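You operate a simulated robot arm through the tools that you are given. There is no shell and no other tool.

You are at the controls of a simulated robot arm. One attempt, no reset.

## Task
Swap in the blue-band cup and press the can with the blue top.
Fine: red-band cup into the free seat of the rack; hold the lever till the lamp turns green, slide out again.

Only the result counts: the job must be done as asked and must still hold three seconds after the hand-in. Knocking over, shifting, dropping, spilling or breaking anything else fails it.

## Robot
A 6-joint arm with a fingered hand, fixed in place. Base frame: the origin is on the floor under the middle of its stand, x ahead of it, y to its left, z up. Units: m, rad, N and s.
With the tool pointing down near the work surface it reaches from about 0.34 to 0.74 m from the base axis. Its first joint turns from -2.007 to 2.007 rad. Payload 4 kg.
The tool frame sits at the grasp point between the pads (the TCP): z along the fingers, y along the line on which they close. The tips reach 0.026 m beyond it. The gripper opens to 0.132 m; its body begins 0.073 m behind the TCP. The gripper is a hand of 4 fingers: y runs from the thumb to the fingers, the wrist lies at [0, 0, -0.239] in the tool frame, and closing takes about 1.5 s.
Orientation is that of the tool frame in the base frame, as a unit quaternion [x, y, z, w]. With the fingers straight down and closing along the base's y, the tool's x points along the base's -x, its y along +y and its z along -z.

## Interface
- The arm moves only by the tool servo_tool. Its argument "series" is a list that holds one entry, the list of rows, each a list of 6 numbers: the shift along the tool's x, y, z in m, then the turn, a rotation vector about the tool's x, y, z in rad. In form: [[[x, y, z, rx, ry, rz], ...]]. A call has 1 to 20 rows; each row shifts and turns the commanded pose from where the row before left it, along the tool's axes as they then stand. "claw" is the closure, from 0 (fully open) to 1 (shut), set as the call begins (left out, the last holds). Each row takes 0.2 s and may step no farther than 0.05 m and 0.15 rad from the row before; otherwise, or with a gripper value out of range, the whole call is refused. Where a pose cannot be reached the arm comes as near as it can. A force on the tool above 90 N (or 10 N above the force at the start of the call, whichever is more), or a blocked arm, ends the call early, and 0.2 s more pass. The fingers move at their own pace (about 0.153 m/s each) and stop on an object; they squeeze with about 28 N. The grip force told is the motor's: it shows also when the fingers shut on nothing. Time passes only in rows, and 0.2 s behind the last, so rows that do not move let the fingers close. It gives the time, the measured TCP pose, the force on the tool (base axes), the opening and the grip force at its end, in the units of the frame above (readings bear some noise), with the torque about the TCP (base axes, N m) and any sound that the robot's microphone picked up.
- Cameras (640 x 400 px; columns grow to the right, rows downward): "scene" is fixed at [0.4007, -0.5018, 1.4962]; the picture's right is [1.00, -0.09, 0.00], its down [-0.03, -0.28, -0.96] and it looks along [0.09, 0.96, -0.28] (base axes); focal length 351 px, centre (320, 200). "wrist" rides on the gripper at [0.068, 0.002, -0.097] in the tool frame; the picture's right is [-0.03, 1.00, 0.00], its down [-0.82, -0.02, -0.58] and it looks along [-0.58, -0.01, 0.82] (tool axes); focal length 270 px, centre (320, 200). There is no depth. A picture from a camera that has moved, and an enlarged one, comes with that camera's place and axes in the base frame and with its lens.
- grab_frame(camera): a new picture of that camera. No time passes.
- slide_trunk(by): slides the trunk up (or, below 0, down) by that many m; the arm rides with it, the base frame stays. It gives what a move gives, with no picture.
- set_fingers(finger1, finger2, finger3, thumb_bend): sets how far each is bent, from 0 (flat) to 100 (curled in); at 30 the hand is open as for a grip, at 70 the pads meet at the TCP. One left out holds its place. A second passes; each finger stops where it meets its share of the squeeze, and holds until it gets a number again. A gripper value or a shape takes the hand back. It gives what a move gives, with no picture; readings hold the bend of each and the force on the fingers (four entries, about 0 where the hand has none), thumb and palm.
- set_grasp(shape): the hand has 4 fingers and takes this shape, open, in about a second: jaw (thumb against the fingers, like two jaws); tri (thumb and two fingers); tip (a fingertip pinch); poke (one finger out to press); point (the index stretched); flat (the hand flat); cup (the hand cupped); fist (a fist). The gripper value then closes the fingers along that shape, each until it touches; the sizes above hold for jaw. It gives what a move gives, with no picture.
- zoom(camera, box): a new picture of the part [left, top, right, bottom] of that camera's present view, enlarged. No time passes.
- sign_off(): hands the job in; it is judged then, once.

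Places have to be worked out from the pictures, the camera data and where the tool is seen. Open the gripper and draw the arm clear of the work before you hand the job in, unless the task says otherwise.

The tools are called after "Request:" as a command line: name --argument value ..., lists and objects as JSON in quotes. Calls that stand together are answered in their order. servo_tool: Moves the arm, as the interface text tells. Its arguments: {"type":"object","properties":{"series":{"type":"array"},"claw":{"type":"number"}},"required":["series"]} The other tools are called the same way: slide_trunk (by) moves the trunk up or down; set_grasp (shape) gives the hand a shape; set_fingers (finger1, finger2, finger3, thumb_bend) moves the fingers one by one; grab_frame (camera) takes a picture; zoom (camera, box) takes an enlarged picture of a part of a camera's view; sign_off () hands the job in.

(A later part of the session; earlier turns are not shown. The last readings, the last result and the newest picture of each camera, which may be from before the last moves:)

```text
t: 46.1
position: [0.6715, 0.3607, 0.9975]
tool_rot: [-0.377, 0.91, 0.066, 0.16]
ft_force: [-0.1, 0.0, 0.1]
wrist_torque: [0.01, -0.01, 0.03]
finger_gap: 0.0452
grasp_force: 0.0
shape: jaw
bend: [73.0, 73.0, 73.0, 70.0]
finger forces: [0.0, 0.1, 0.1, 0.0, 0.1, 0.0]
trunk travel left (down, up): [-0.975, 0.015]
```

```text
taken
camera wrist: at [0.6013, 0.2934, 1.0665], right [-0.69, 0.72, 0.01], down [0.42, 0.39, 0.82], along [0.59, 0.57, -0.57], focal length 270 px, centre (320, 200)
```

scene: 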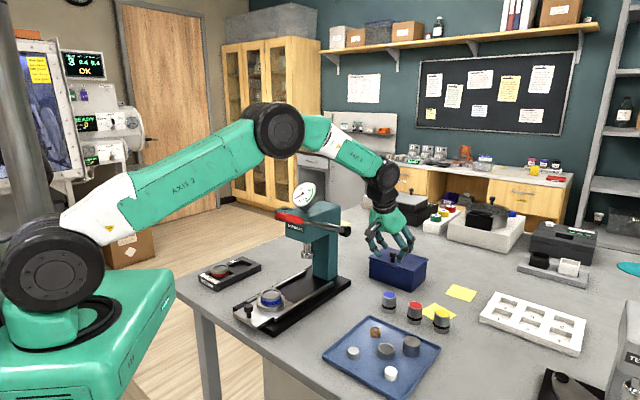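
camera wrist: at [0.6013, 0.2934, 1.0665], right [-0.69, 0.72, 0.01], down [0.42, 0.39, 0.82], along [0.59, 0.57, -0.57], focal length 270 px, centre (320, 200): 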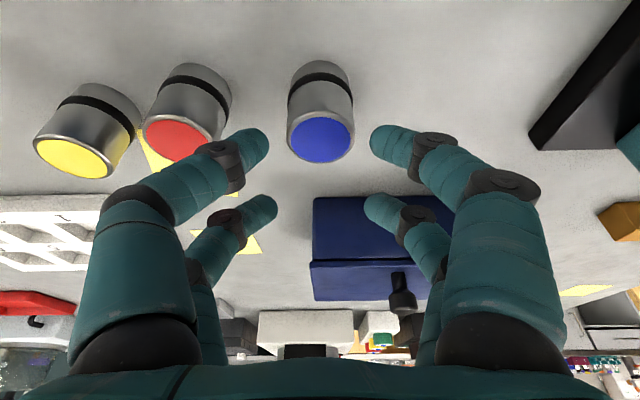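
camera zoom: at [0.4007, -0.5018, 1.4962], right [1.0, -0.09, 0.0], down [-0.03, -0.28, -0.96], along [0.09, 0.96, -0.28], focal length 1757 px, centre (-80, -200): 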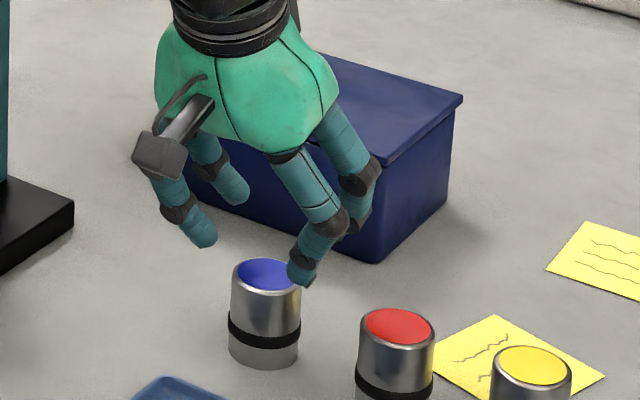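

Elbow-to-handle clearance stays good and the can is centred between the finger pairs. I descend the remaining 52 mm to TCP z≈0.945 around the can.

Request:
servo_tool --series '[[[0.006, 0.0004, 0.0164, 0, 0, 0], [0.006, 0, 0.0164, 0, 0, 0], [0.006, 0, 0.0164, 0, 0, 0], [0, 0, 0, 0, 0, 0], [0, 0, 0, 0, 0, 0]]]'

Request:
zoom --camera "scene" --box '[220, 120, 460, 320]'

Request:
zoom --camera "scene" --box '[365, 260, 435, 320]'

Request:
zoom --camera "wrist" --box '[200, 90, 440, 270]'

```text
t: 47.3
position: [0.6718, 0.3633, 0.9443]
tool_rot: [-0.377, 0.91, 0.067, 0.159]
ft_force: [0.4, -0.2, 0.0]
wrist_torque: [0.0, 0.01, 0.01]
finger_gap: 0.0453
grasp_force: 0.1
shape: jaw
bend: [73.0, 73.0, 73.0, 70.0]
finger forces: [0.0, 0.1, 0.1, 0.0, 0.1, 0.0]
trunk travel left (down, up): [-0.975, 0.015]
```

```text
2.00 times, centred on (340, 220) of scene
camera zoom: at [0.4007, -0.5018, 1.4962], right [1.0, -0.09, 0.0], down [-0.03, -0.28, -0.96], along [0.09, 0.96, -0.28], focal length 703 px, centre (280, 160)
```

zoom: 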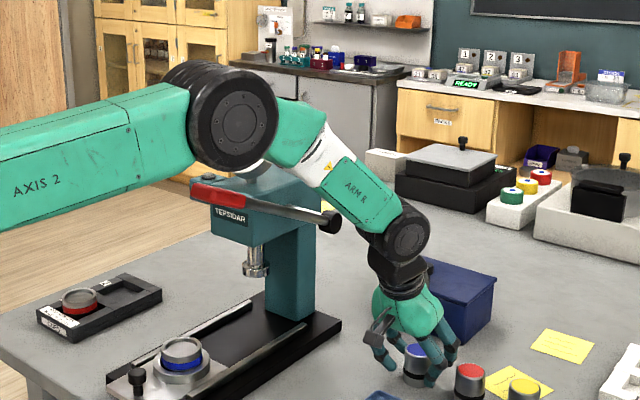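

```text
6.67 times, centred on (400, 290) of scene
camera zoom: at [0.4007, -0.5018, 1.4962], right [1.0, -0.09, 0.0], down [-0.03, -0.28, -0.96], along [0.09, 0.96, -0.28], focal length 2343 px, centre (-213, -400)
```

zoom: 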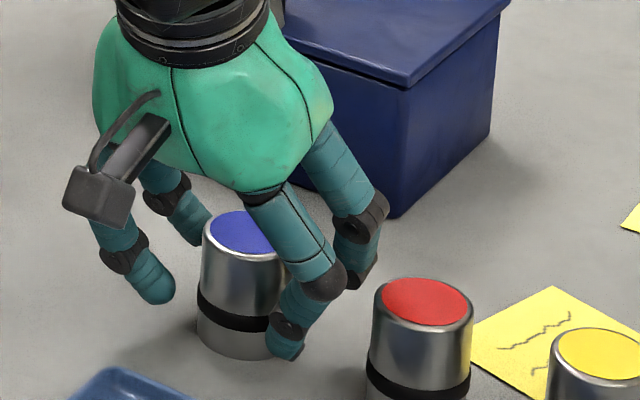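

```text
2.22 times, centred on (320, 180) of wrist
camera zoom: at [0.6009, 0.2952, 1.0127], right [-0.69, 0.72, 0.01], down [0.42, 0.39, 0.82], along [0.59, 0.57, -0.57], focal length 601 px, centre (320, 244)
```

zoom: 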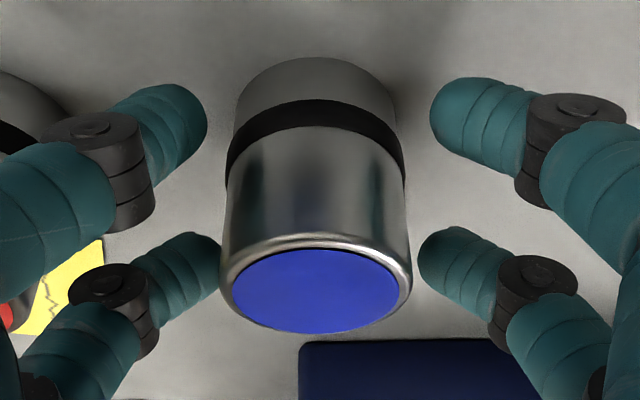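

All four fingers straddle the can, centred, and the neighbours are clear. I close the hand.

Request:
servo_tool --series '[[[0, 0, 0, 0, 0, 0], [0, 0, 0, 0, 0, 0], [0, 0, 0, 0, 0, 0], [0, 0, 0, 0, 0, 0], [0, 0, 0, 0, 0, 0]]]' --claw 1.0

Request:
zoom --camera "scene" --box '[365, 260, 435, 320]'

Request:
zoom --camera "wrist" --box '[200, 90, 440, 270]'

```text
t: 48.5
position: [0.6698, 0.363, 0.9468]
tool_rot: [-0.376, 0.91, 0.067, 0.162]
ft_force: [-0.1, 1.0, 9.4]
wrist_torque: [-0.03, 0.09, -0.02]
finger_gap: 0.0111
grasp_force: 28.2
shape: jaw
bend: [72.0, 73.0, 73.0, 74.0]
finger forces: [34.3, 29.6, 34.5, 0.0, 0.0, 0.0]
trunk travel left (down, up): [-0.975, 0.015]
```

```text
6.67 times, centred on (400, 290) of scene
camera zoom: at [0.4007, -0.5018, 1.4962], right [1.0, -0.09, 0.0], down [-0.03, -0.28, -0.96], along [0.09, 0.96, -0.28], focal length 2343 px, centre (-213, -400)
```

zoom: 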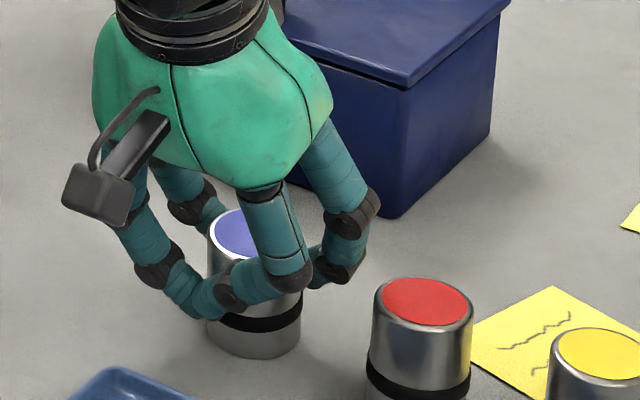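

```text
2.22 times, centred on (320, 180) of wrist
camera zoom: at [0.6006, 0.2951, 1.0141], right [-0.69, 0.72, 0.01], down [0.42, 0.39, 0.82], along [0.59, 0.57, -0.57], focal length 601 px, centre (320, 244)
```

zoom: 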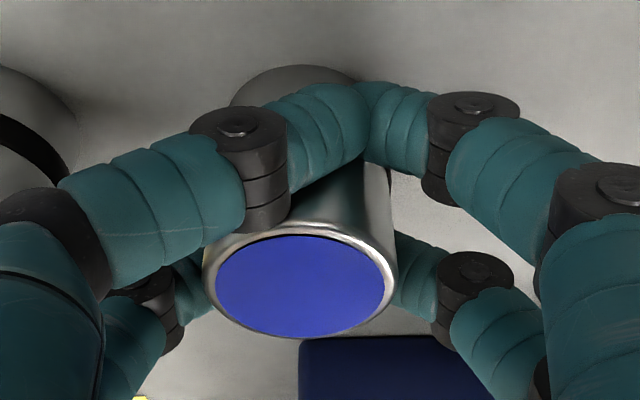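

The near pair of fingers has come together in front of the can and the thumb reads 0 N, so the can is not evenly gripped; the can still stands. I look closer before doing anything.

Request:
zoom --camera "scene" --box '[380, 275, 420, 315]'

Request:
zoom --camera "wrist" --box '[260, 100, 400, 230]'

```text
10.00 times, centred on (400, 295) of scene
camera zoom: at [0.4007, -0.5018, 1.4962], right [1.0, -0.09, 0.0], down [-0.03, -0.28, -0.96], along [0.09, 0.96, -0.28], focal length 3514 px, centre (-480, -750)
```

zoom: 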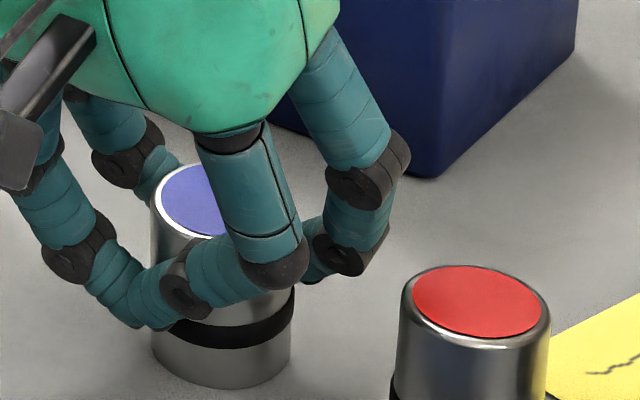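

```text
3.08 times, centred on (330, 165) of wrist
camera zoom: at [0.6006, 0.2951, 1.0141], right [-0.69, 0.72, 0.01], down [0.42, 0.39, 0.82], along [0.59, 0.57, -0.57], focal length 832 px, centre (289, 308)
```

zoom: 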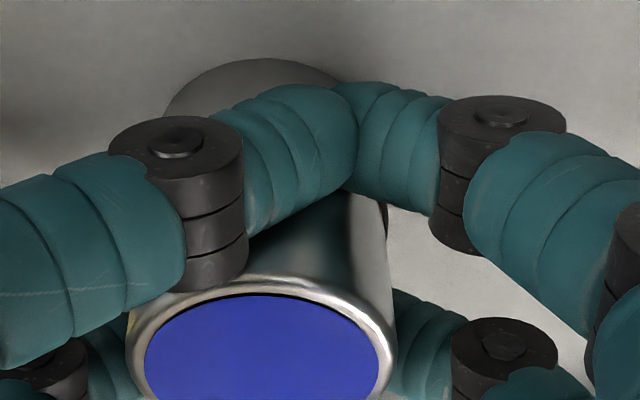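

The thumb and the finger beside it met in front of the can, so it is off-centre toward the far pair. I reopen to 0.045 m and look at where the can now stands.

Request:
servo_tool --series '[[[0, 0, 0, 0, 0, 0], [0, 0, 0, 0, 0, 0], [0, 0, 0, 0, 0, 0]]]' --claw 0.64

Request:
zoom --camera "wrist" --box '[200, 90, 440, 270]'

Request:
zoom --camera "scene" --box '[365, 260, 435, 320]'

```text
t: 49.3
position: [0.6706, 0.3622, 0.9444]
tool_rot: [-0.378, 0.91, 0.066, 0.159]
ft_force: [0.3, 0.2, 0.0]
wrist_torque: [-0.01, 0.02, -0.01]
finger_gap: 0.0473
grasp_force: 0.1
shape: jaw
bend: [74.0, 74.0, 74.0, 70.0]
finger forces: [0.0, 0.1, 0.0, 0.1, 0.1, 0.1]
trunk travel left (down, up): [-0.975, 0.015]
```

```text
2.22 times, centred on (320, 180) of wrist
camera zoom: at [0.6006, 0.295, 1.0125], right [-0.69, 0.72, 0.01], down [0.42, 0.39, 0.82], along [0.59, 0.57, -0.57], focal length 601 px, centre (320, 244)
```

zoom: 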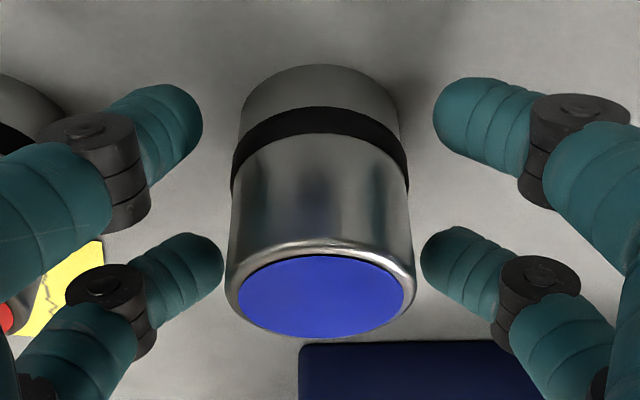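

```text
6.67 times, centred on (400, 290) of scene
camera zoom: at [0.4007, -0.5018, 1.4962], right [1.0, -0.09, 0.0], down [-0.03, -0.28, -0.96], along [0.09, 0.96, -0.28], focal length 2343 px, centre (-213, -400)
```

zoom: 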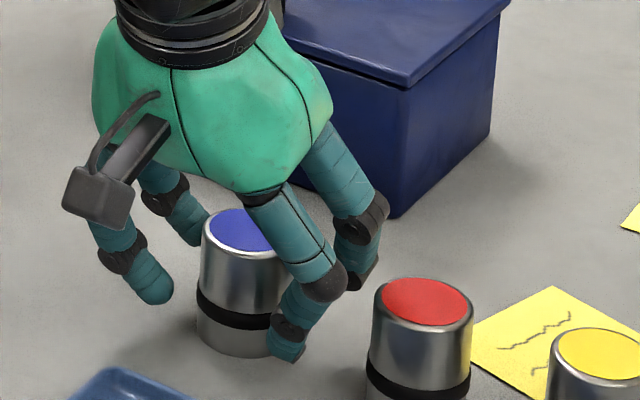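

The can is upright and has only shifted about 1 mm; with the hand tilted, the four-finger grip tips it. I'll instead pinch it with one opposed finger pair, so I rise 0.12 m to test individual finger control in free air.

Request:
servo_tool --series '[[[-0.0034, 0, -0.0094, 0, 0, 0], [-0.0086, 0, -0.0235, 0, 0, 0], [-0.0103, 0, -0.0282, 0, 0, 0], [-0.0103, 0, -0.0282, 0, 0, 0], [-0.0086, 0, -0.0235, 0, 0, 0], [0, 0, 0, 0, 0, 0]]]'

Request:
set_fingers --finger1 50 --finger2 30 --finger3 30 --thumb_bend 30

Request:
grab_frame --camera "wrist"

```text
t: 50.7
position: [0.6706, 0.3636, 1.0671]
tool_rot: [-0.377, 0.91, 0.066, 0.16]
ft_force: [0.3, 0.3, -0.1]
wrist_torque: [-0.01, 0.03, 0.0]
finger_gap: 0.0469
grasp_force: 0.0
shape: jaw
bend: [74.0, 74.0, 74.0, 70.0]
finger forces: [0.0, 0.0, 0.0, 0.0, 0.0, 0.0]
trunk travel left (down, up): [-0.975, 0.015]
```

```text
t: 51.7
position: [0.6711, 0.3625, 1.0675]
tool_rot: [-0.377, 0.91, 0.067, 0.16]
ft_force: [0.4, 0.0, 0.7]
wrist_torque: [-0.03, 0.01, 0.04]
finger_gap: 0.0985
grasp_force: 0.1
shape: fingers
bend: [50.0, 30.0, 30.0, 30.0]
finger forces: [0.0, 0.0, 0.0, 0.1, 0.0, 0.0]
trunk travel left (down, up): [-0.975, 0.015]
```

```text
taken
camera wrist: at [0.6003, 0.2947, 1.1355], right [-0.69, 0.72, 0.01], down [0.42, 0.39, 0.82], along [0.59, 0.57, -0.57], focal length 270 px, centre (320, 200)
```

wrist: 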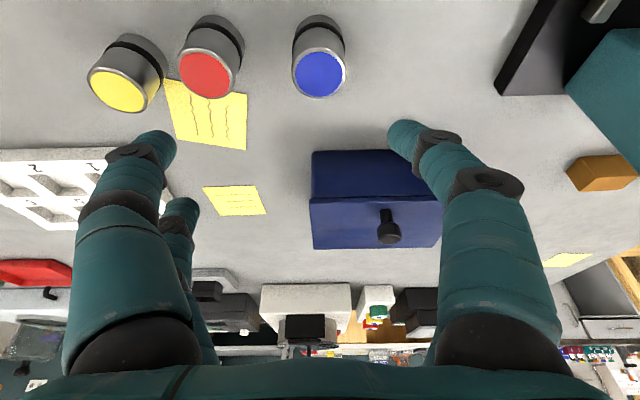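

finger1 is the near-right finger and half-gap falls linearly (bend 30→0.066 m, 50→0.033 m). I'll pinch with the far pair (finger2/finger3), which also shortens the reach: set them to 52, leave the near pair open, ease the tilt to 14° and shift back 23 mm.

Request:
set_fingers --finger1 30 --finger2 52 --finger3 52 --thumb_bend 30

Request:
servo_tool --series '[[[0, 0, 0, 0, 0.0525, 0], [0, 0, 0, 0, 0.0522, 0], [0.0111, 0, -0.0028, 0, 0, 0], [0.0111, 0, -0.0027, 0, 0, 0], [0, 0, 0, 0, 0, 0]]]'

Request:
grab_frame --camera "wrist"

Request:
zoom --camera "scene" --box '[340, 210, 460, 320]'

```text
t: 52.7
position: [0.6704, 0.3635, 1.0668]
tool_rot: [-0.377, 0.91, 0.066, 0.16]
ft_force: [-0.7, -0.1, 0.0]
wrist_torque: [-0.01, 0.02, -0.03]
finger_gap: 0.1325
grasp_force: 0.0
shape: fingers
bend: [30.0, 52.0, 52.0, 30.0]
finger forces: [0.0, 0.1, 0.0, 0.1, 0.1, 0.0]
trunk travel left (down, up): [-0.975, 0.015]
```

```text
t: 53.9
position: [0.6533, 0.3462, 1.066]
tool_rot: [-0.38, 0.917, 0.047, 0.112]
ft_force: [-0.3, 0.4, -1.0]
wrist_torque: [0.03, -0.03, -0.01]
finger_gap: 0.1326
grasp_force: 0.0
shape: fingers
bend: [30.0, 52.0, 52.0, 30.0]
finger forces: [0.0, 0.0, 0.0, 0.0, 0.0, 0.0]
trunk travel left (down, up): [-0.975, 0.015]
```

```text
taken
camera wrist: at [0.5904, 0.2834, 1.1441], right [-0.69, 0.72, 0.01], down [0.48, 0.45, 0.76], along [0.55, 0.53, -0.65], focal length 270 px, centre (320, 200)
```

wrist: 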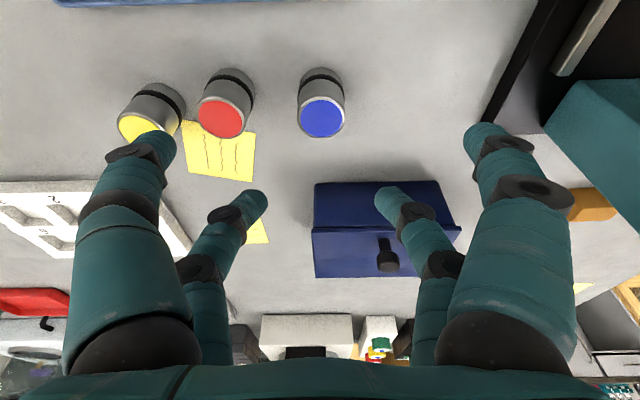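

```text
3.64 times, centred on (400, 265) of scene
camera zoom: at [0.4007, -0.5018, 1.4962], right [1.0, -0.09, 0.0], down [-0.03, -0.28, -0.96], along [0.09, 0.96, -0.28], focal length 1278 px, centre (29, -36)
```

zoom: 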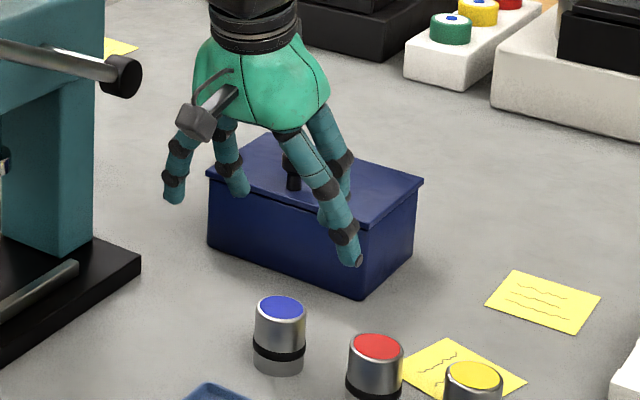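

The far pair brackets the can line and the near pair is wide open behind it. I descend to just above the can top while shifting 4 mm outward, then check.

Request:
servo_tool --series '[[[0.0039, 0.0001, 0.0199, 0, 0, 0], [0.0039, 0.0001, 0.0199, 0, 0, 0], [0.0039, 0.0001, 0.0199, 0, 0, 0], [0.0039, 0.0001, 0.0199, 0, 0, 0], [0, 0, 0, 0, 0, 0]]]'

Request:
grab_frame --camera "wrist"

Request:
zoom --camera "scene" --box '[365, 250, 435, 320]'

```text
t: 55.1
position: [0.6562, 0.3491, 0.9839]
tool_rot: [-0.379, 0.917, 0.046, 0.113]
ft_force: [-0.5, 1.2, -0.2]
wrist_torque: [-0.01, 0.01, 0.04]
finger_gap: 0.1326
grasp_force: 0.1
shape: fingers
bend: [30.0, 52.0, 52.0, 30.0]
finger forces: [0.0, 0.1, 0.0, 0.0, 0.0, 0.1]
trunk travel left (down, up): [-0.975, 0.015]
```

```text
taken
camera wrist: at [0.5929, 0.2875, 1.0634], right [-0.69, 0.72, 0.01], down [0.48, 0.45, 0.76], along [0.55, 0.53, -0.65], focal length 270 px, centre (320, 200)
```

wrist: 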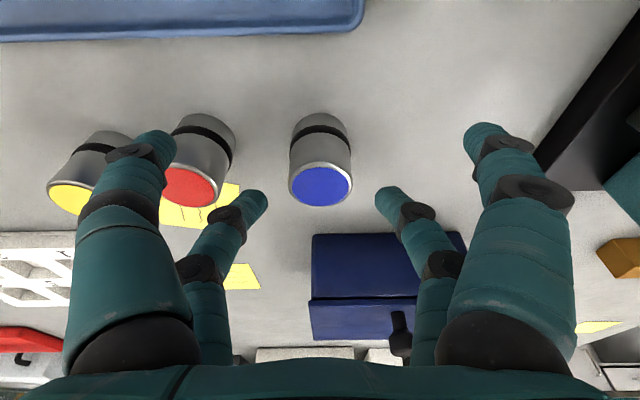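

```text
5.71 times, centred on (400, 285) of scene
camera zoom: at [0.4007, -0.5018, 1.4962], right [1.0, -0.09, 0.0], down [-0.03, -0.28, -0.96], along [0.09, 0.96, -0.28], focal length 2008 px, centre (-137, -286)
```

zoom: 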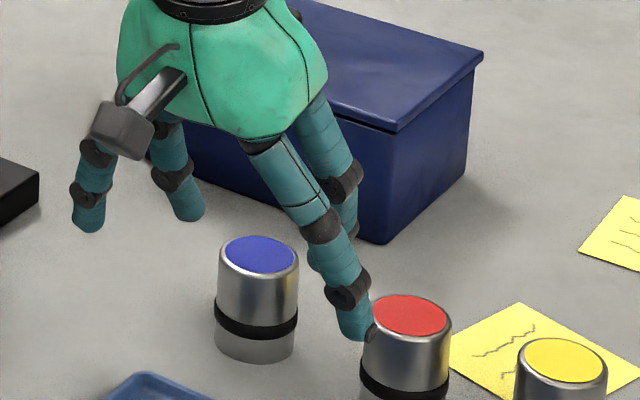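

The can axis will land right on the far pair's line (x'≈−0.022) and centred in y. The open thumb is only ~1 cm from the red can, so I bring the near pair in slightly, then descend 41 mm.

Request:
set_fingers --finger1 42 --thumb_bend 42

Request:
servo_tool --series '[[[0.0033, 0, 0.0132, 0, 0, 0], [0.0033, 0, 0.0132, 0, 0, 0], [0.0033, 0, 0.0131, 0, 0, 0], [0, 0, 0, 0, 0, 0]]]'

Request:
zoom --camera "wrist" --box '[200, 110, 440, 290]'

Request:
zoom --camera "scene" --box '[365, 250, 435, 320]'

```text
t: 56.1
position: [0.6569, 0.349, 0.9863]
tool_rot: [-0.38, 0.917, 0.046, 0.112]
ft_force: [-0.1, -0.8, 0.3]
wrist_torque: [-0.01, -0.04, -0.04]
finger_gap: 0.0937
grasp_force: 0.0
shape: fingers
bend: [42.0, 52.0, 52.0, 42.0]
finger forces: [0.1, 0.1, 0.0, 0.0, 0.1, 0.0]
trunk travel left (down, up): [-0.975, 0.015]
```

```text
t: 57.1
position: [0.659, 0.3487, 0.9435]
tool_rot: [-0.379, 0.917, 0.047, 0.112]
ft_force: [0.6, -1.1, 0.2]
wrist_torque: [-0.02, 0.0, 0.01]
finger_gap: 0.094
grasp_force: 0.1
shape: fingers
bend: [42.0, 52.0, 52.0, 42.0]
finger forces: [0.0, 0.1, 0.0, 0.0, 0.0, 0.1]
trunk travel left (down, up): [-0.975, 0.015]
```

```text
2.22 times, centred on (320, 200) of wrist
camera zoom: at [0.5931, 0.287, 1.0217], right [-0.69, 0.72, 0.01], down [0.48, 0.45, 0.76], along [0.55, 0.53, -0.65], focal length 601 px, centre (320, 200)
```

zoom: 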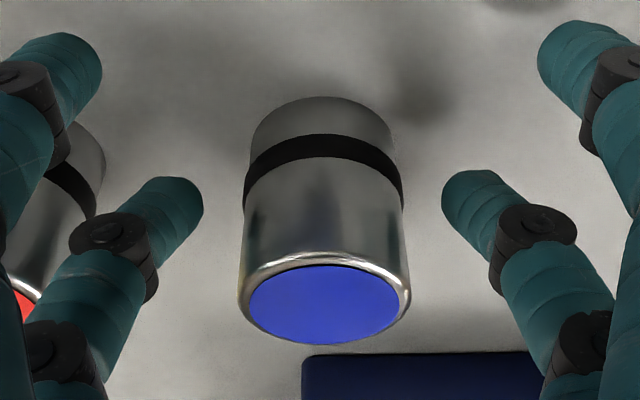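

```text
5.71 times, centred on (400, 285) of scene
camera zoom: at [0.4007, -0.5018, 1.4962], right [1.0, -0.09, 0.0], down [-0.03, -0.28, -0.96], along [0.09, 0.96, -0.28], focal length 2008 px, centre (-137, -286)
```

zoom: 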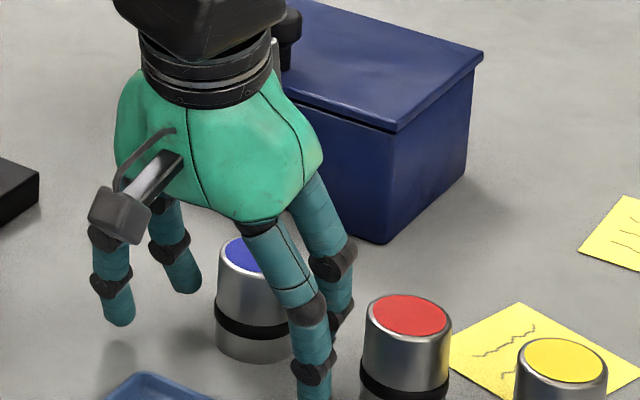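

The far pair flanks the can at mid-height, centred. I close finger2 and finger3 together on it.

Request:
set_fingers --finger2 70 --finger3 70

Request:
zoom --camera "wrist" --box '[200, 110, 440, 290]'

Request:
zoom --camera "scene" --box '[365, 250, 435, 320]'

```text
t: 58.1
position: [0.6585, 0.3495, 0.9426]
tool_rot: [-0.38, 0.917, 0.047, 0.112]
ft_force: [0.7, -0.2, 0.9]
wrist_torque: [-0.05, 0.01, 0.01]
finger_gap: 0.0936
grasp_force: 7.0
shape: fingers
bend: [42.0, 60.0, 60.0, 42.0]
finger forces: [0.0, 7.3, 7.2, 0.0, 0.0, 0.0]
trunk travel left (down, up): [-0.975, 0.015]
```

```text
2.22 times, centred on (320, 200) of wrist
camera zoom: at [0.5933, 0.2872, 1.0217], right [-0.69, 0.72, 0.01], down [0.48, 0.45, 0.76], along [0.55, 0.53, -0.65], focal length 601 px, centre (320, 200)
```

zoom: 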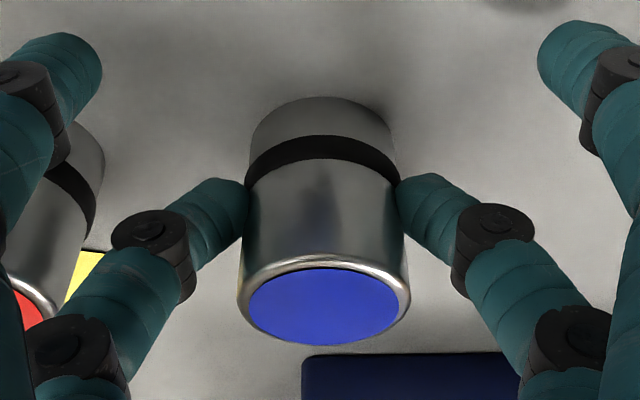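

```text
5.71 times, centred on (400, 285) of scene
camera zoom: at [0.4007, -0.5018, 1.4962], right [1.0, -0.09, 0.0], down [-0.03, -0.28, -0.96], along [0.09, 0.96, -0.28], focal length 2008 px, centre (-137, -286)
```

zoom: 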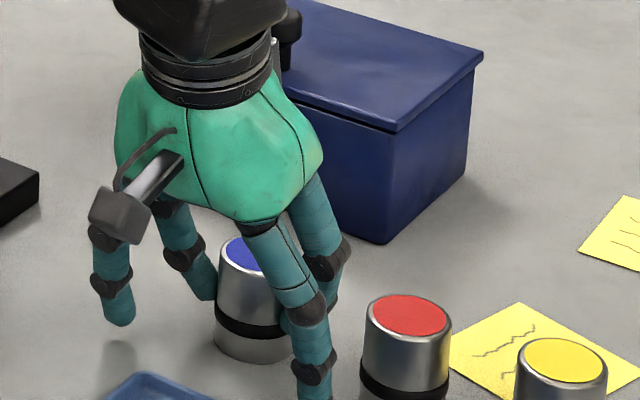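

A clean pinch (7.3 / 7.2 N) with the can upright, but it grips slightly below mid-height. I reopen the pair, go 9 mm higher so the can hangs below the contact, and pinch again.

Request:
set_fingers --finger2 53 --finger3 53

Request:
servo_tool --series '[[[-0.0011, 0.0003, -0.0044, 0, 0, 0], [-0.0011, 0, -0.0043, 0, 0, 0], [0, 0, 0, 0, 0, 0]]]'

Request:
set_fingers --finger2 72 --finger3 72

Request:
zoom --camera "wrist" --box '[200, 110, 440, 290]'

Request:
zoom --camera "scene" --box '[365, 250, 435, 320]'

```text
t: 59.1
position: [0.6581, 0.3491, 0.9429]
tool_rot: [-0.38, 0.917, 0.046, 0.112]
ft_force: [0.4, 0.5, 0.2]
wrist_torque: [0.03, 0.01, -0.01]
finger_gap: 0.0936
grasp_force: 0.1
shape: fingers
bend: [42.0, 53.0, 53.0, 42.0]
finger forces: [0.0, 0.1, 0.0, 0.1, 0.0, 0.0]
trunk travel left (down, up): [-0.975, 0.015]
```

```text
t: 59.9
position: [0.6576, 0.3499, 0.9533]
tool_rot: [-0.379, 0.917, 0.047, 0.112]
ft_force: [0.5, 0.3, 0.6]
wrist_torque: [-0.03, 0.01, 0.05]
finger_gap: 0.0937
grasp_force: 0.1
shape: fingers
bend: [42.0, 53.0, 53.0, 42.0]
finger forces: [0.0, 0.0, 0.0, 0.0, 0.0, 0.0]
trunk travel left (down, up): [-0.975, 0.015]
```

```text
t: 60.9
position: [0.6571, 0.3491, 0.9527]
tool_rot: [-0.38, 0.917, 0.047, 0.113]
ft_force: [-0.1, -0.2, 0.1]
wrist_torque: [0.01, 0.05, -0.01]
finger_gap: 0.0938
grasp_force: 7.7
shape: fingers
bend: [42.0, 60.0, 60.0, 42.0]
finger forces: [0.0, 7.7, 7.6, 0.1, 0.0, 0.0]
trunk travel left (down, up): [-0.975, 0.015]
```

```text
2.22 times, centred on (320, 200) of wrist
camera zoom: at [0.5929, 0.2876, 1.0309], right [-0.69, 0.72, 0.01], down [0.48, 0.45, 0.76], along [0.55, 0.53, -0.65], focal length 601 px, centre (320, 200)
```

zoom: 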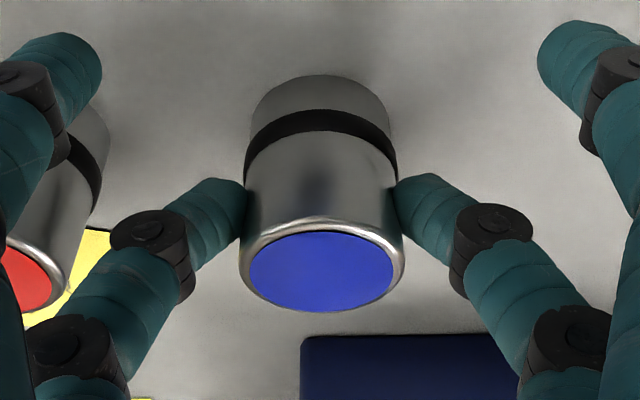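

```text
5.71 times, centred on (400, 285) of scene
camera zoom: at [0.4007, -0.5018, 1.4962], right [1.0, -0.09, 0.0], down [-0.03, -0.28, -0.96], along [0.09, 0.96, -0.28], focal length 2008 px, centre (-137, -286)
```

zoom: 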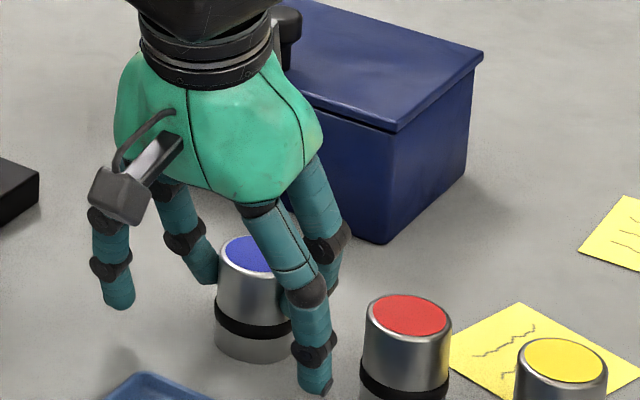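

Firm pinch (7.7/7.6 N) well above mid-height. I lift slowly 20 mm and check that the can comes up straight.

Request:
servo_tool --series '[[[-0.0005, 0, -0.0019, 0, 0, 0], [-0.0007, 0, -0.0029, 0, 0, 0], [-0.0012, 0, -0.0049, 0, 0, 0], [-0.0012, 0, -0.0049, 0, 0, 0], [-0.0012, 0, -0.0049, 0, 0, 0], [0, 0, 0, 0, 0, 0]]]'

Request:
zoom --camera "wrist" --box '[200, 110, 440, 290]'

Request:
zoom --camera "scene" --box '[365, 250, 435, 320]'

```text
t: 62.3
position: [0.6582, 0.3498, 0.9729]
tool_rot: [-0.38, 0.917, 0.046, 0.112]
ft_force: [0.4, -0.5, -1.4]
wrist_torque: [-0.05, 0.05, -0.03]
finger_gap: 0.0934
grasp_force: 7.9
shape: fingers
bend: [42.0, 60.0, 60.0, 42.0]
finger forces: [0.0, 7.7, 7.7, 0.1, 0.1, 0.1]
trunk travel left (down, up): [-0.975, 0.015]
```

```text
2.22 times, centred on (320, 200) of wrist
camera zoom: at [0.5924, 0.2876, 1.0513], right [-0.69, 0.72, 0.01], down [0.48, 0.45, 0.76], along [0.55, 0.52, -0.65], focal length 601 px, centre (320, 200)
```

zoom: 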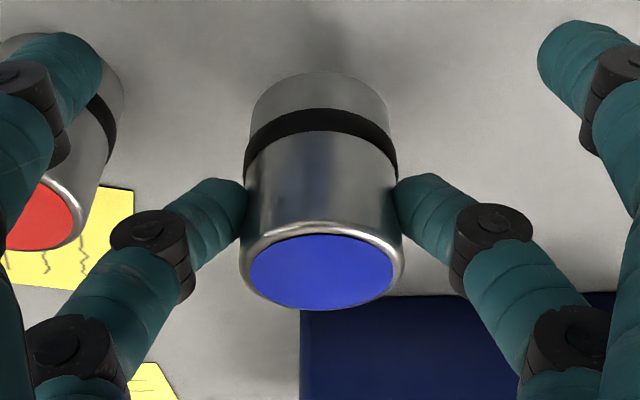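

```text
5.71 times, centred on (400, 285) of scene
camera zoom: at [0.4007, -0.5018, 1.4962], right [1.0, -0.09, 0.0], down [-0.03, -0.28, -0.96], along [0.09, 0.96, -0.28], focal length 2008 px, centre (-137, -286)
```

zoom: 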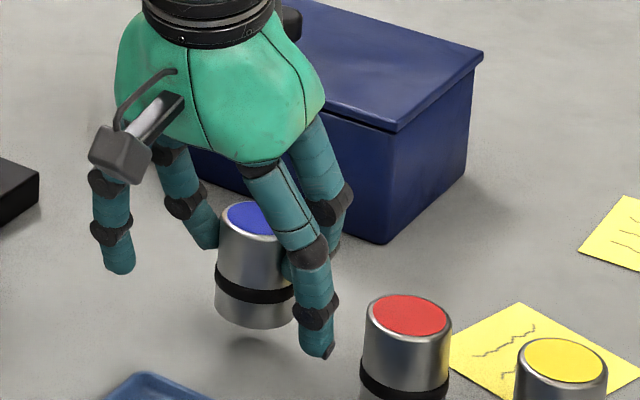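

The can hangs straight and weighs about 1.4 N. I raise it vertically to 1.10 and then retrace the diagonal up and back, slowly.

Request:
servo_tool --series '[[[-0.0063, 0, -0.0252, 0, 0, 0], [-0.0063, 0, -0.0252, 0, 0, 0], [-0.0063, 0, -0.0252, 0, 0, 0], [-0.0063, 0, -0.0252, 0, 0, 0], [-0.0063, 0, -0.0252, 0, 0, 0], [0.016, -0.0025, -0.0309, 0, 0, 0], [0.016, -0.0025, -0.0309, 0, 0, 0], [0.016, -0.0025, -0.0309, 0, 0, 0], [0.016, -0.0025, -0.0309, 0, 0, 0], [0.016, -0.0025, -0.0309, 0, 0, 0], [0.016, -0.0025, -0.0309, 0, 0, 0], [0.016, -0.0025, -0.0309, 0, 0, 0], [0.016, -0.0025, -0.0309, 0, 0, 0], [0.016, -0.0025, -0.0309, 0, 0, 0], [0.016, -0.0025, -0.0309, 0, 0, 0], [0.016, -0.0025, -0.0309, 0, 0, 0], [0, 0, 0, 0, 0, 0]]]'

Request:
grab_frame --camera "wrist"

Request:
grab_frame --camera "scene"

```text
t: 65.9
position: [0.5003, 0.1522, 1.3897]
tool_rot: [-0.38, 0.917, 0.046, 0.112]
ft_force: [-0.5, 0.2, -2.2]
wrist_torque: [-0.04, 0.08, 0.01]
finger_gap: 0.0938
grasp_force: 7.3
shape: fingers
bend: [42.0, 60.0, 60.0, 42.0]
finger forces: [0.0, 7.4, 7.4, 0.0, 0.0, 0.1]
trunk travel left (down, up): [-0.975, 0.015]
```

```text
taken
camera wrist: at [0.4351, 0.0898, 1.4686], right [-0.69, 0.72, 0.01], down [0.48, 0.45, 0.76], along [0.55, 0.52, -0.65], focal length 270 px, centre (320, 200)
```

wrist: 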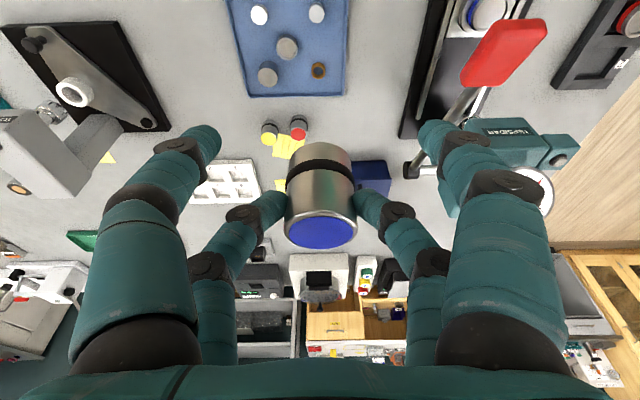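

```text
taken
```

scene: 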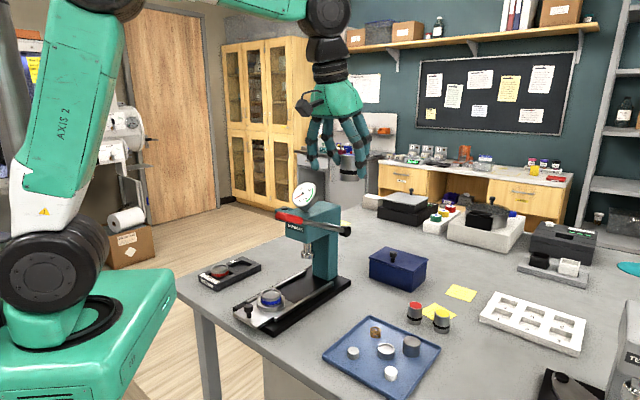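

The can is held steadily. I cross over the lever at this height to above the slide cup (TCP target (0.320, 0.360), so the can axis is over the cup).

Request:
servo_tool --series '[[[-0.0021, 0.0305, 0.0005, 0, 0, 0], [-0.0021, 0.0305, 0.0005, 0, 0, 0], [-0.0021, 0.0305, 0.0005, 0, 0, 0], [-0.0021, 0.0305, 0.0005, 0, 0, 0], [-0.0021, 0.0305, 0.0005, 0, 0, 0], [-0.0021, 0.0305, 0.0005, 0, 0, 0], [-0.0021, 0.0305, 0.0005, 0, 0, 0], [-0.0021, 0.0305, 0.0005, 0, 0, 0], [-0.002, 0.0304, 0.0005, 0, 0, 0], [0, 0, 0, 0, 0, 0]]]'

Request:
servo_tool --series '[[[0.0072, 0, 0.0289, 0, 0, 0], [0.0072, 0, 0.0289, 0, 0, 0], [0.0072, 0, 0.0289, 0, 0, 0], [0.0072, 0, 0.0289, 0, 0, 0], [0.0072, 0, 0.0289, 0, 0, 0], [0.0072, 0, 0.0289, 0, 0, 0], [0.0072, 0, 0.0289, 0, 0, 0], [0.0072, 0, 0.0289, 0, 0, 0], [0.0072, 0, 0.0289, 0, 0, 0], [0.0048, 0, 0.0194, 0, 0, 0], [0, 0, 0, 0, 0, 0]]]'

Request:
grab_frame --camera "wrist"

Request:
zoom --camera "scene" --box '[210, 190, 350, 320]'

```text
t: 68.1
position: [0.3173, 0.3595, 1.3887]
tool_rot: [-0.38, 0.917, 0.047, 0.112]
ft_force: [-0.3, -0.2, -1.9]
wrist_torque: [-0.02, 0.02, 0.0]
finger_gap: 0.0938
grasp_force: 7.7
shape: fingers
bend: [42.0, 60.0, 60.0, 42.0]
finger forces: [0.0, 7.7, 7.7, 0.1, 0.0, 0.1]
trunk travel left (down, up): [-0.975, 0.015]
```

```text
t: 70.5
position: [0.3172, 0.36, 1.1011]
tool_rot: [-0.379, 0.917, 0.047, 0.113]
ft_force: [-0.2, 0.0, -1.8]
wrist_torque: [0.01, 0.04, -0.02]
finger_gap: 0.0935
grasp_force: 7.4
shape: fingers
bend: [42.0, 60.0, 60.0, 42.0]
finger forces: [0.0, 7.7, 7.6, 0.0, 0.0, 0.1]
trunk travel left (down, up): [-0.975, 0.015]
```

```text
taken
camera wrist: at [0.2525, 0.2971, 1.1795], right [-0.69, 0.72, 0.01], down [0.48, 0.45, 0.76], along [0.55, 0.53, -0.65], focal length 270 px, centre (320, 200)
```

wrist: 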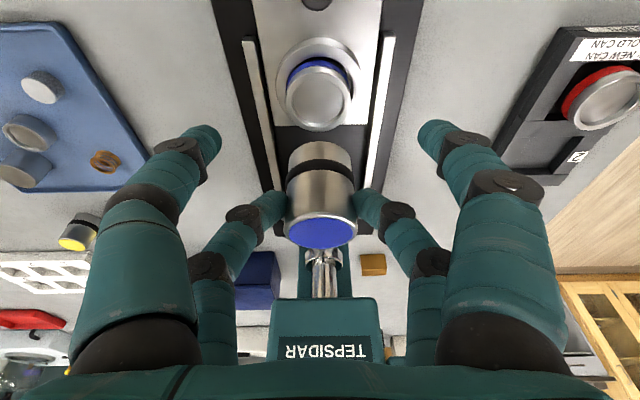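

```text
3.08 times, centred on (280, 255) of scene
camera zoom: at [0.4007, -0.5018, 1.4962], right [1.0, -0.09, 0.0], down [-0.03, -0.28, -0.96], along [0.09, 0.96, -0.28], focal length 1081 px, centre (443, 31)
```

zoom: 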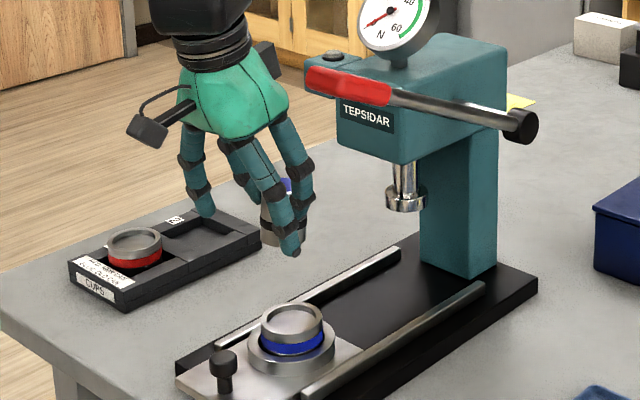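

The can hangs above the slide area. I zoom on the cup and the can to measure their offset.

Request:
zoom --camera "wrist" --box '[250, 30, 390, 150]'

Request:
zoom --camera "wrist" --box '[250, 130, 390, 260]'

```text
3.33 times, centred on (320, 90) of wrist
camera zoom: at [0.2525, 0.2971, 1.1795], right [-0.69, 0.72, 0.01], down [0.48, 0.45, 0.76], along [0.55, 0.53, -0.65], focal length 901 px, centre (320, 567)
```

zoom: 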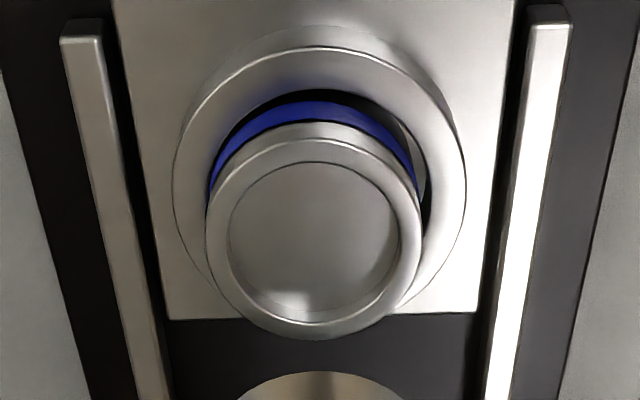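

```text
3.08 times, centred on (320, 195) of wrist
camera zoom: at [0.2525, 0.2971, 1.1795], right [-0.69, 0.72, 0.01], down [0.48, 0.45, 0.76], along [0.55, 0.53, -0.65], focal length 832 px, centre (320, 215)
```

zoom: 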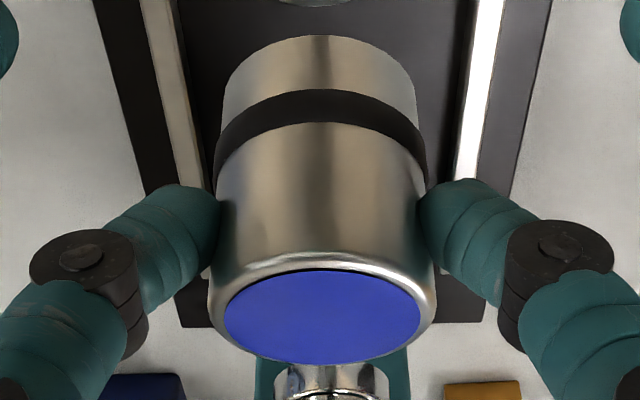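

The cup lies about 4 mm further along +u and 1.2 mm in −y from the can's axis. I correct that while lowering to about 12 mm above the cup.

Request:
servo_tool --series '[[[0.0034, -0.0003, 0.0179, 0, 0, 0], [0.0034, -0.0003, 0.0179, 0, 0, 0], [0.0034, -0.0003, 0.0179, 0, 0, 0], [0.0034, -0.0003, 0.0179, 0, 0, 0], [0, 0, 0, 0, 0, 0], [0, 0, 0, 0, 0, 0]]]'

Request:
grab_frame --camera "wrist"

Request:
zoom --camera "wrist" --box '[250, 80, 390, 200]'

Request:
zoom --camera "scene" --box '[245, 260, 305, 310]'

```text
t: 71.9
position: [0.3213, 0.3608, 1.0317]
tool_rot: [-0.381, 0.917, 0.047, 0.112]
ft_force: [0.4, 0.5, -2.3]
wrist_torque: [-0.03, 0.02, 0.0]
finger_gap: 0.0935
grasp_force: 7.2
shape: fingers
bend: [42.0, 60.0, 60.0, 42.0]
finger forces: [0.0, 7.4, 7.4, 0.0, 0.0, 0.0]
out of reach, approached as far as the arm can: row 4
trunk travel left (down, up): [-0.975, 0.015]
```

```text
taken
camera wrist: at [0.2568, 0.2987, 1.1113], right [-0.69, 0.72, 0.01], down [0.48, 0.45, 0.76], along [0.55, 0.52, -0.65], focal length 270 px, centre (320, 200)
```

wrist: 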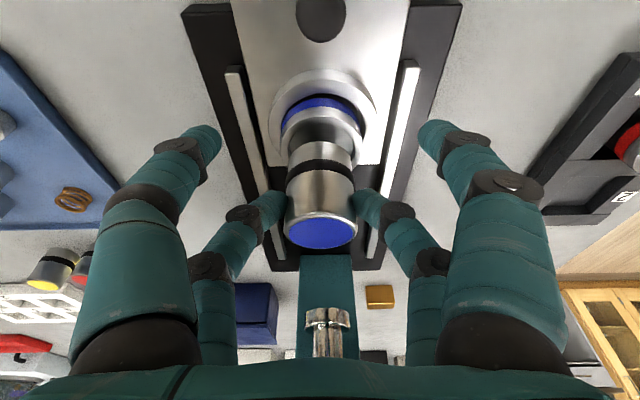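

```text
3.33 times, centred on (320, 140) of wrist
camera zoom: at [0.2568, 0.2987, 1.1113], right [-0.69, 0.72, 0.01], down [0.48, 0.45, 0.76], along [0.55, 0.52, -0.65], focal length 901 px, centre (320, 400)
```

zoom: 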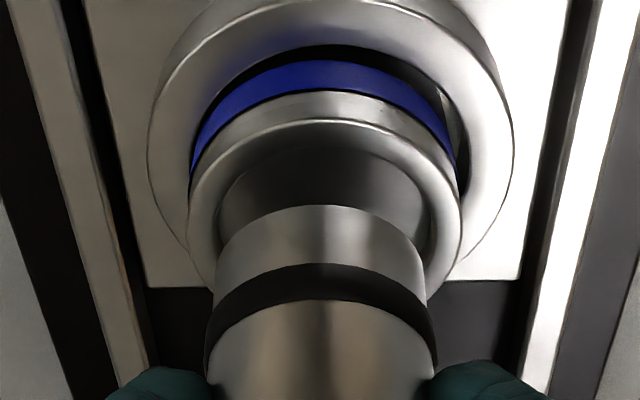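

```text
8.00 times, centred on (275, 285) of scene
camera zoom: at [0.4007, -0.5018, 1.4962], right [1.0, -0.09, 0.0], down [-0.03, -0.28, -0.96], along [0.09, 0.96, -0.28], focal length 2811 px, centre (680, -480)
```

zoom: 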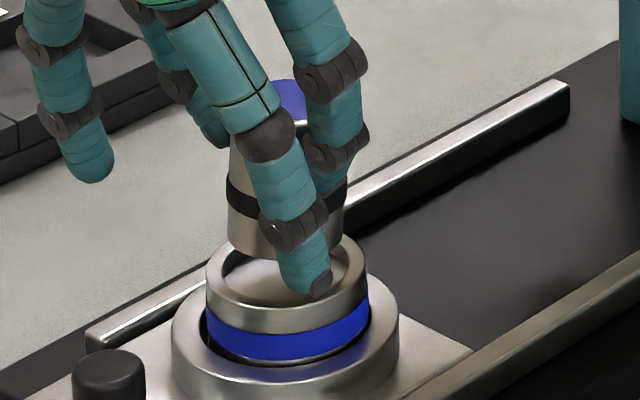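

Row 4 was reported out of reach: with the trunk up, the forearm lines up with the tilted hand (wrist singularity). I raise the hand 0.12 m (with a small −1.2 mm/+0.8 mm correction) and lower the trunk by 0.12 m to get back with a better arm posture.

Request:
servo_tool --series '[[[-0.0069, 0.0002, -0.0292, 0, 0, 0], [-0.0069, 0.0002, -0.0292, 0, 0, 0], [-0.007, 0.0002, -0.0292, 0, 0, 0], [-0.007, 0.0002, -0.0291, 0, 0, 0], [0, 0, 0, 0, 0, 0]]]'

```text
t: 73.1
position: [0.3212, 0.3632, 1.1522]
tool_rot: [-0.38, 0.917, 0.046, 0.112]
ft_force: [-0.1, 0.2, -1.4]
wrist_torque: [-0.02, 0.05, 0.01]
finger_gap: 0.0937
grasp_force: 7.4
shape: fingers
bend: [42.0, 60.0, 60.0, 42.0]
finger forces: [0.1, 7.4, 7.5, 0.0, 0.0, 0.0]
trunk travel left (down, up): [-0.975, 0.015]
```

The hand is at z 1.152. I lower the trunk by 0.11 m, which should bring the TCP to about 1.042, still clear of the cup.

Request:
slide_trunk --by -0.11

Request:
grab_frame --camera "wrist"

Request:
zoom --camera "wrist" --box '[250, 80, 390, 200]'

Request:
zoom --camera "scene" --box '[245, 260, 305, 310]'

Request:
grab_frame --camera "scene"

```text
t: 74.5
position: [0.32, 0.362, 1.043]
tool_rot: [-0.379, 0.917, 0.046, 0.113]
ft_force: [-0.4, -0.1, -1.4]
wrist_torque: [-0.02, 0.06, -0.02]
finger_gap: 0.0935
grasp_force: 7.1
shape: fingers
bend: [42.0, 60.0, 60.0, 42.0]
finger forces: [0.0, 7.3, 7.3, 0.0, 0.1, 0.0]
trunk travel left (down, up): [-0.865, 0.125]
```

```text
taken
camera wrist: at [0.2554, 0.3002, 1.1211], right [-0.69, 0.72, 0.01], down [0.48, 0.45, 0.76], along [0.55, 0.53, -0.65], focal length 270 px, centre (320, 200)
```

wrist: 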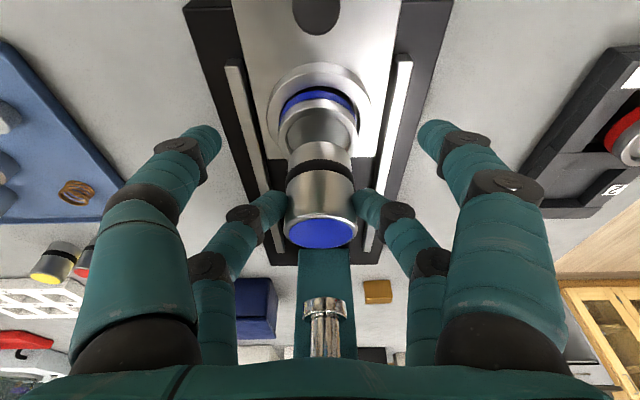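

```text
3.33 times, centred on (320, 140) of wrist
camera zoom: at [0.2554, 0.3002, 1.1211], right [-0.69, 0.72, 0.01], down [0.48, 0.45, 0.76], along [0.55, 0.53, -0.65], focal length 901 px, centre (320, 400)
```

zoom: 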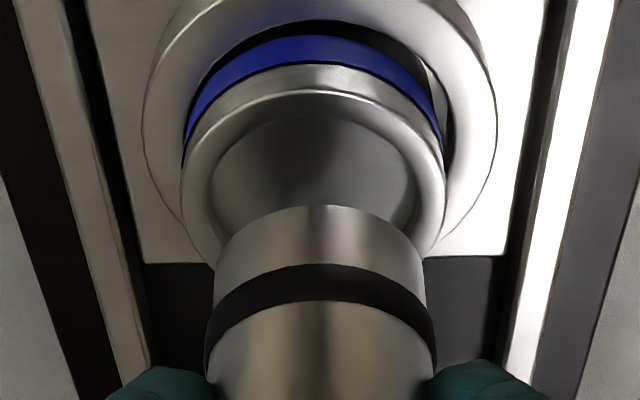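

```text
8.00 times, centred on (275, 285) of scene
camera zoom: at [0.4007, -0.5018, 1.4962], right [1.0, -0.09, 0.0], down [-0.03, -0.28, -0.96], along [0.09, 0.96, -0.28], focal length 2811 px, centre (680, -480)
```

zoom: 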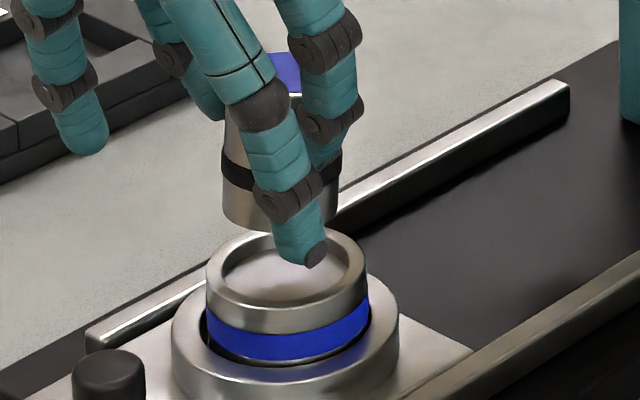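

```text
taken
```

scene: 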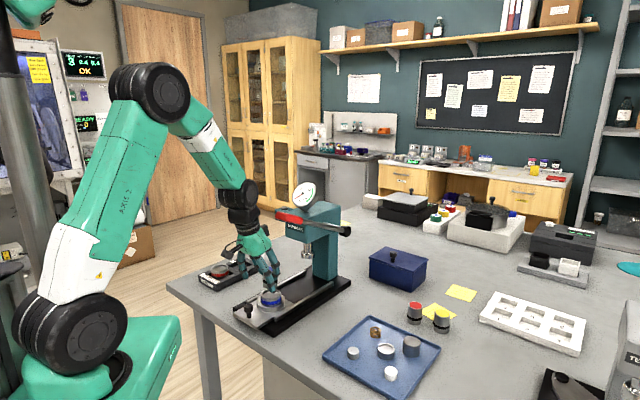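

Good posture now. Comparing both cameras, the can needs about −1 mm in y; along u it is within half a millimetre. I correct and lower to roughly 4 mm above the rim.

Request:
servo_tool --series '[[[0.0029, -0.0005, 0.0106, 0, 0, 0], [0.0029, -0.0005, 0.0106, 0, 0, 0], [0, 0, 0, 0, 0, 0], [0, 0, 0, 0, 0, 0]]]'

Request:
zoom --camera "wrist" --box '[250, 80, 390, 200]'

Request:
zoom --camera "scene" --box '[250, 265, 300, 305]'

```text
t: 75.5
position: [0.3208, 0.3612, 1.0205]
tool_rot: [-0.38, 0.917, 0.047, 0.112]
ft_force: [-0.2, 0.3, -1.2]
wrist_torque: [-0.01, 0.04, -0.03]
finger_gap: 0.0936
grasp_force: 7.3
shape: fingers
bend: [42.0, 60.0, 60.0, 42.0]
finger forces: [0.0, 7.2, 7.5, 0.0, 0.0, 0.0]
trunk travel left (down, up): [-0.865, 0.125]
```

```text
3.33 times, centred on (320, 140) of wrist
camera zoom: at [0.2564, 0.2996, 1.0993], right [-0.69, 0.72, 0.01], down [0.48, 0.45, 0.76], along [0.55, 0.52, -0.65], focal length 901 px, centre (320, 400)
```

zoom: 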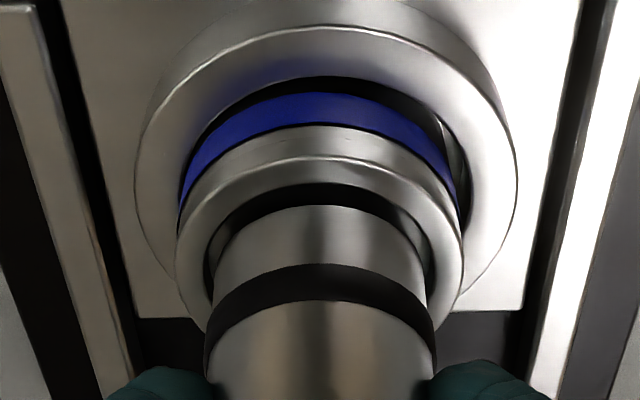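

```text
10.00 times, centred on (275, 285) of scene
camera zoom: at [0.4007, -0.5018, 1.4962], right [1.0, -0.09, 0.0], down [-0.03, -0.28, -0.96], along [0.09, 0.96, -0.28], focal length 3514 px, centre (770, -650)
```

zoom: 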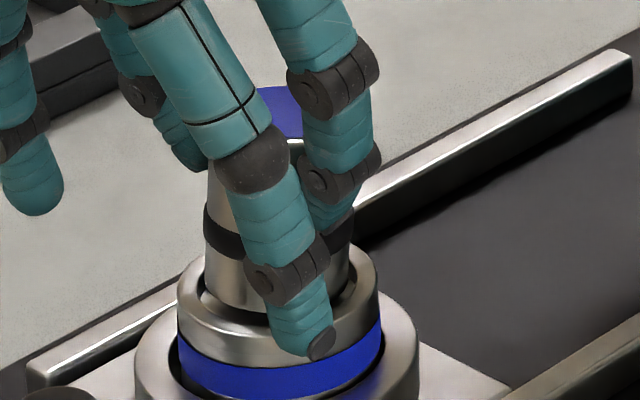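

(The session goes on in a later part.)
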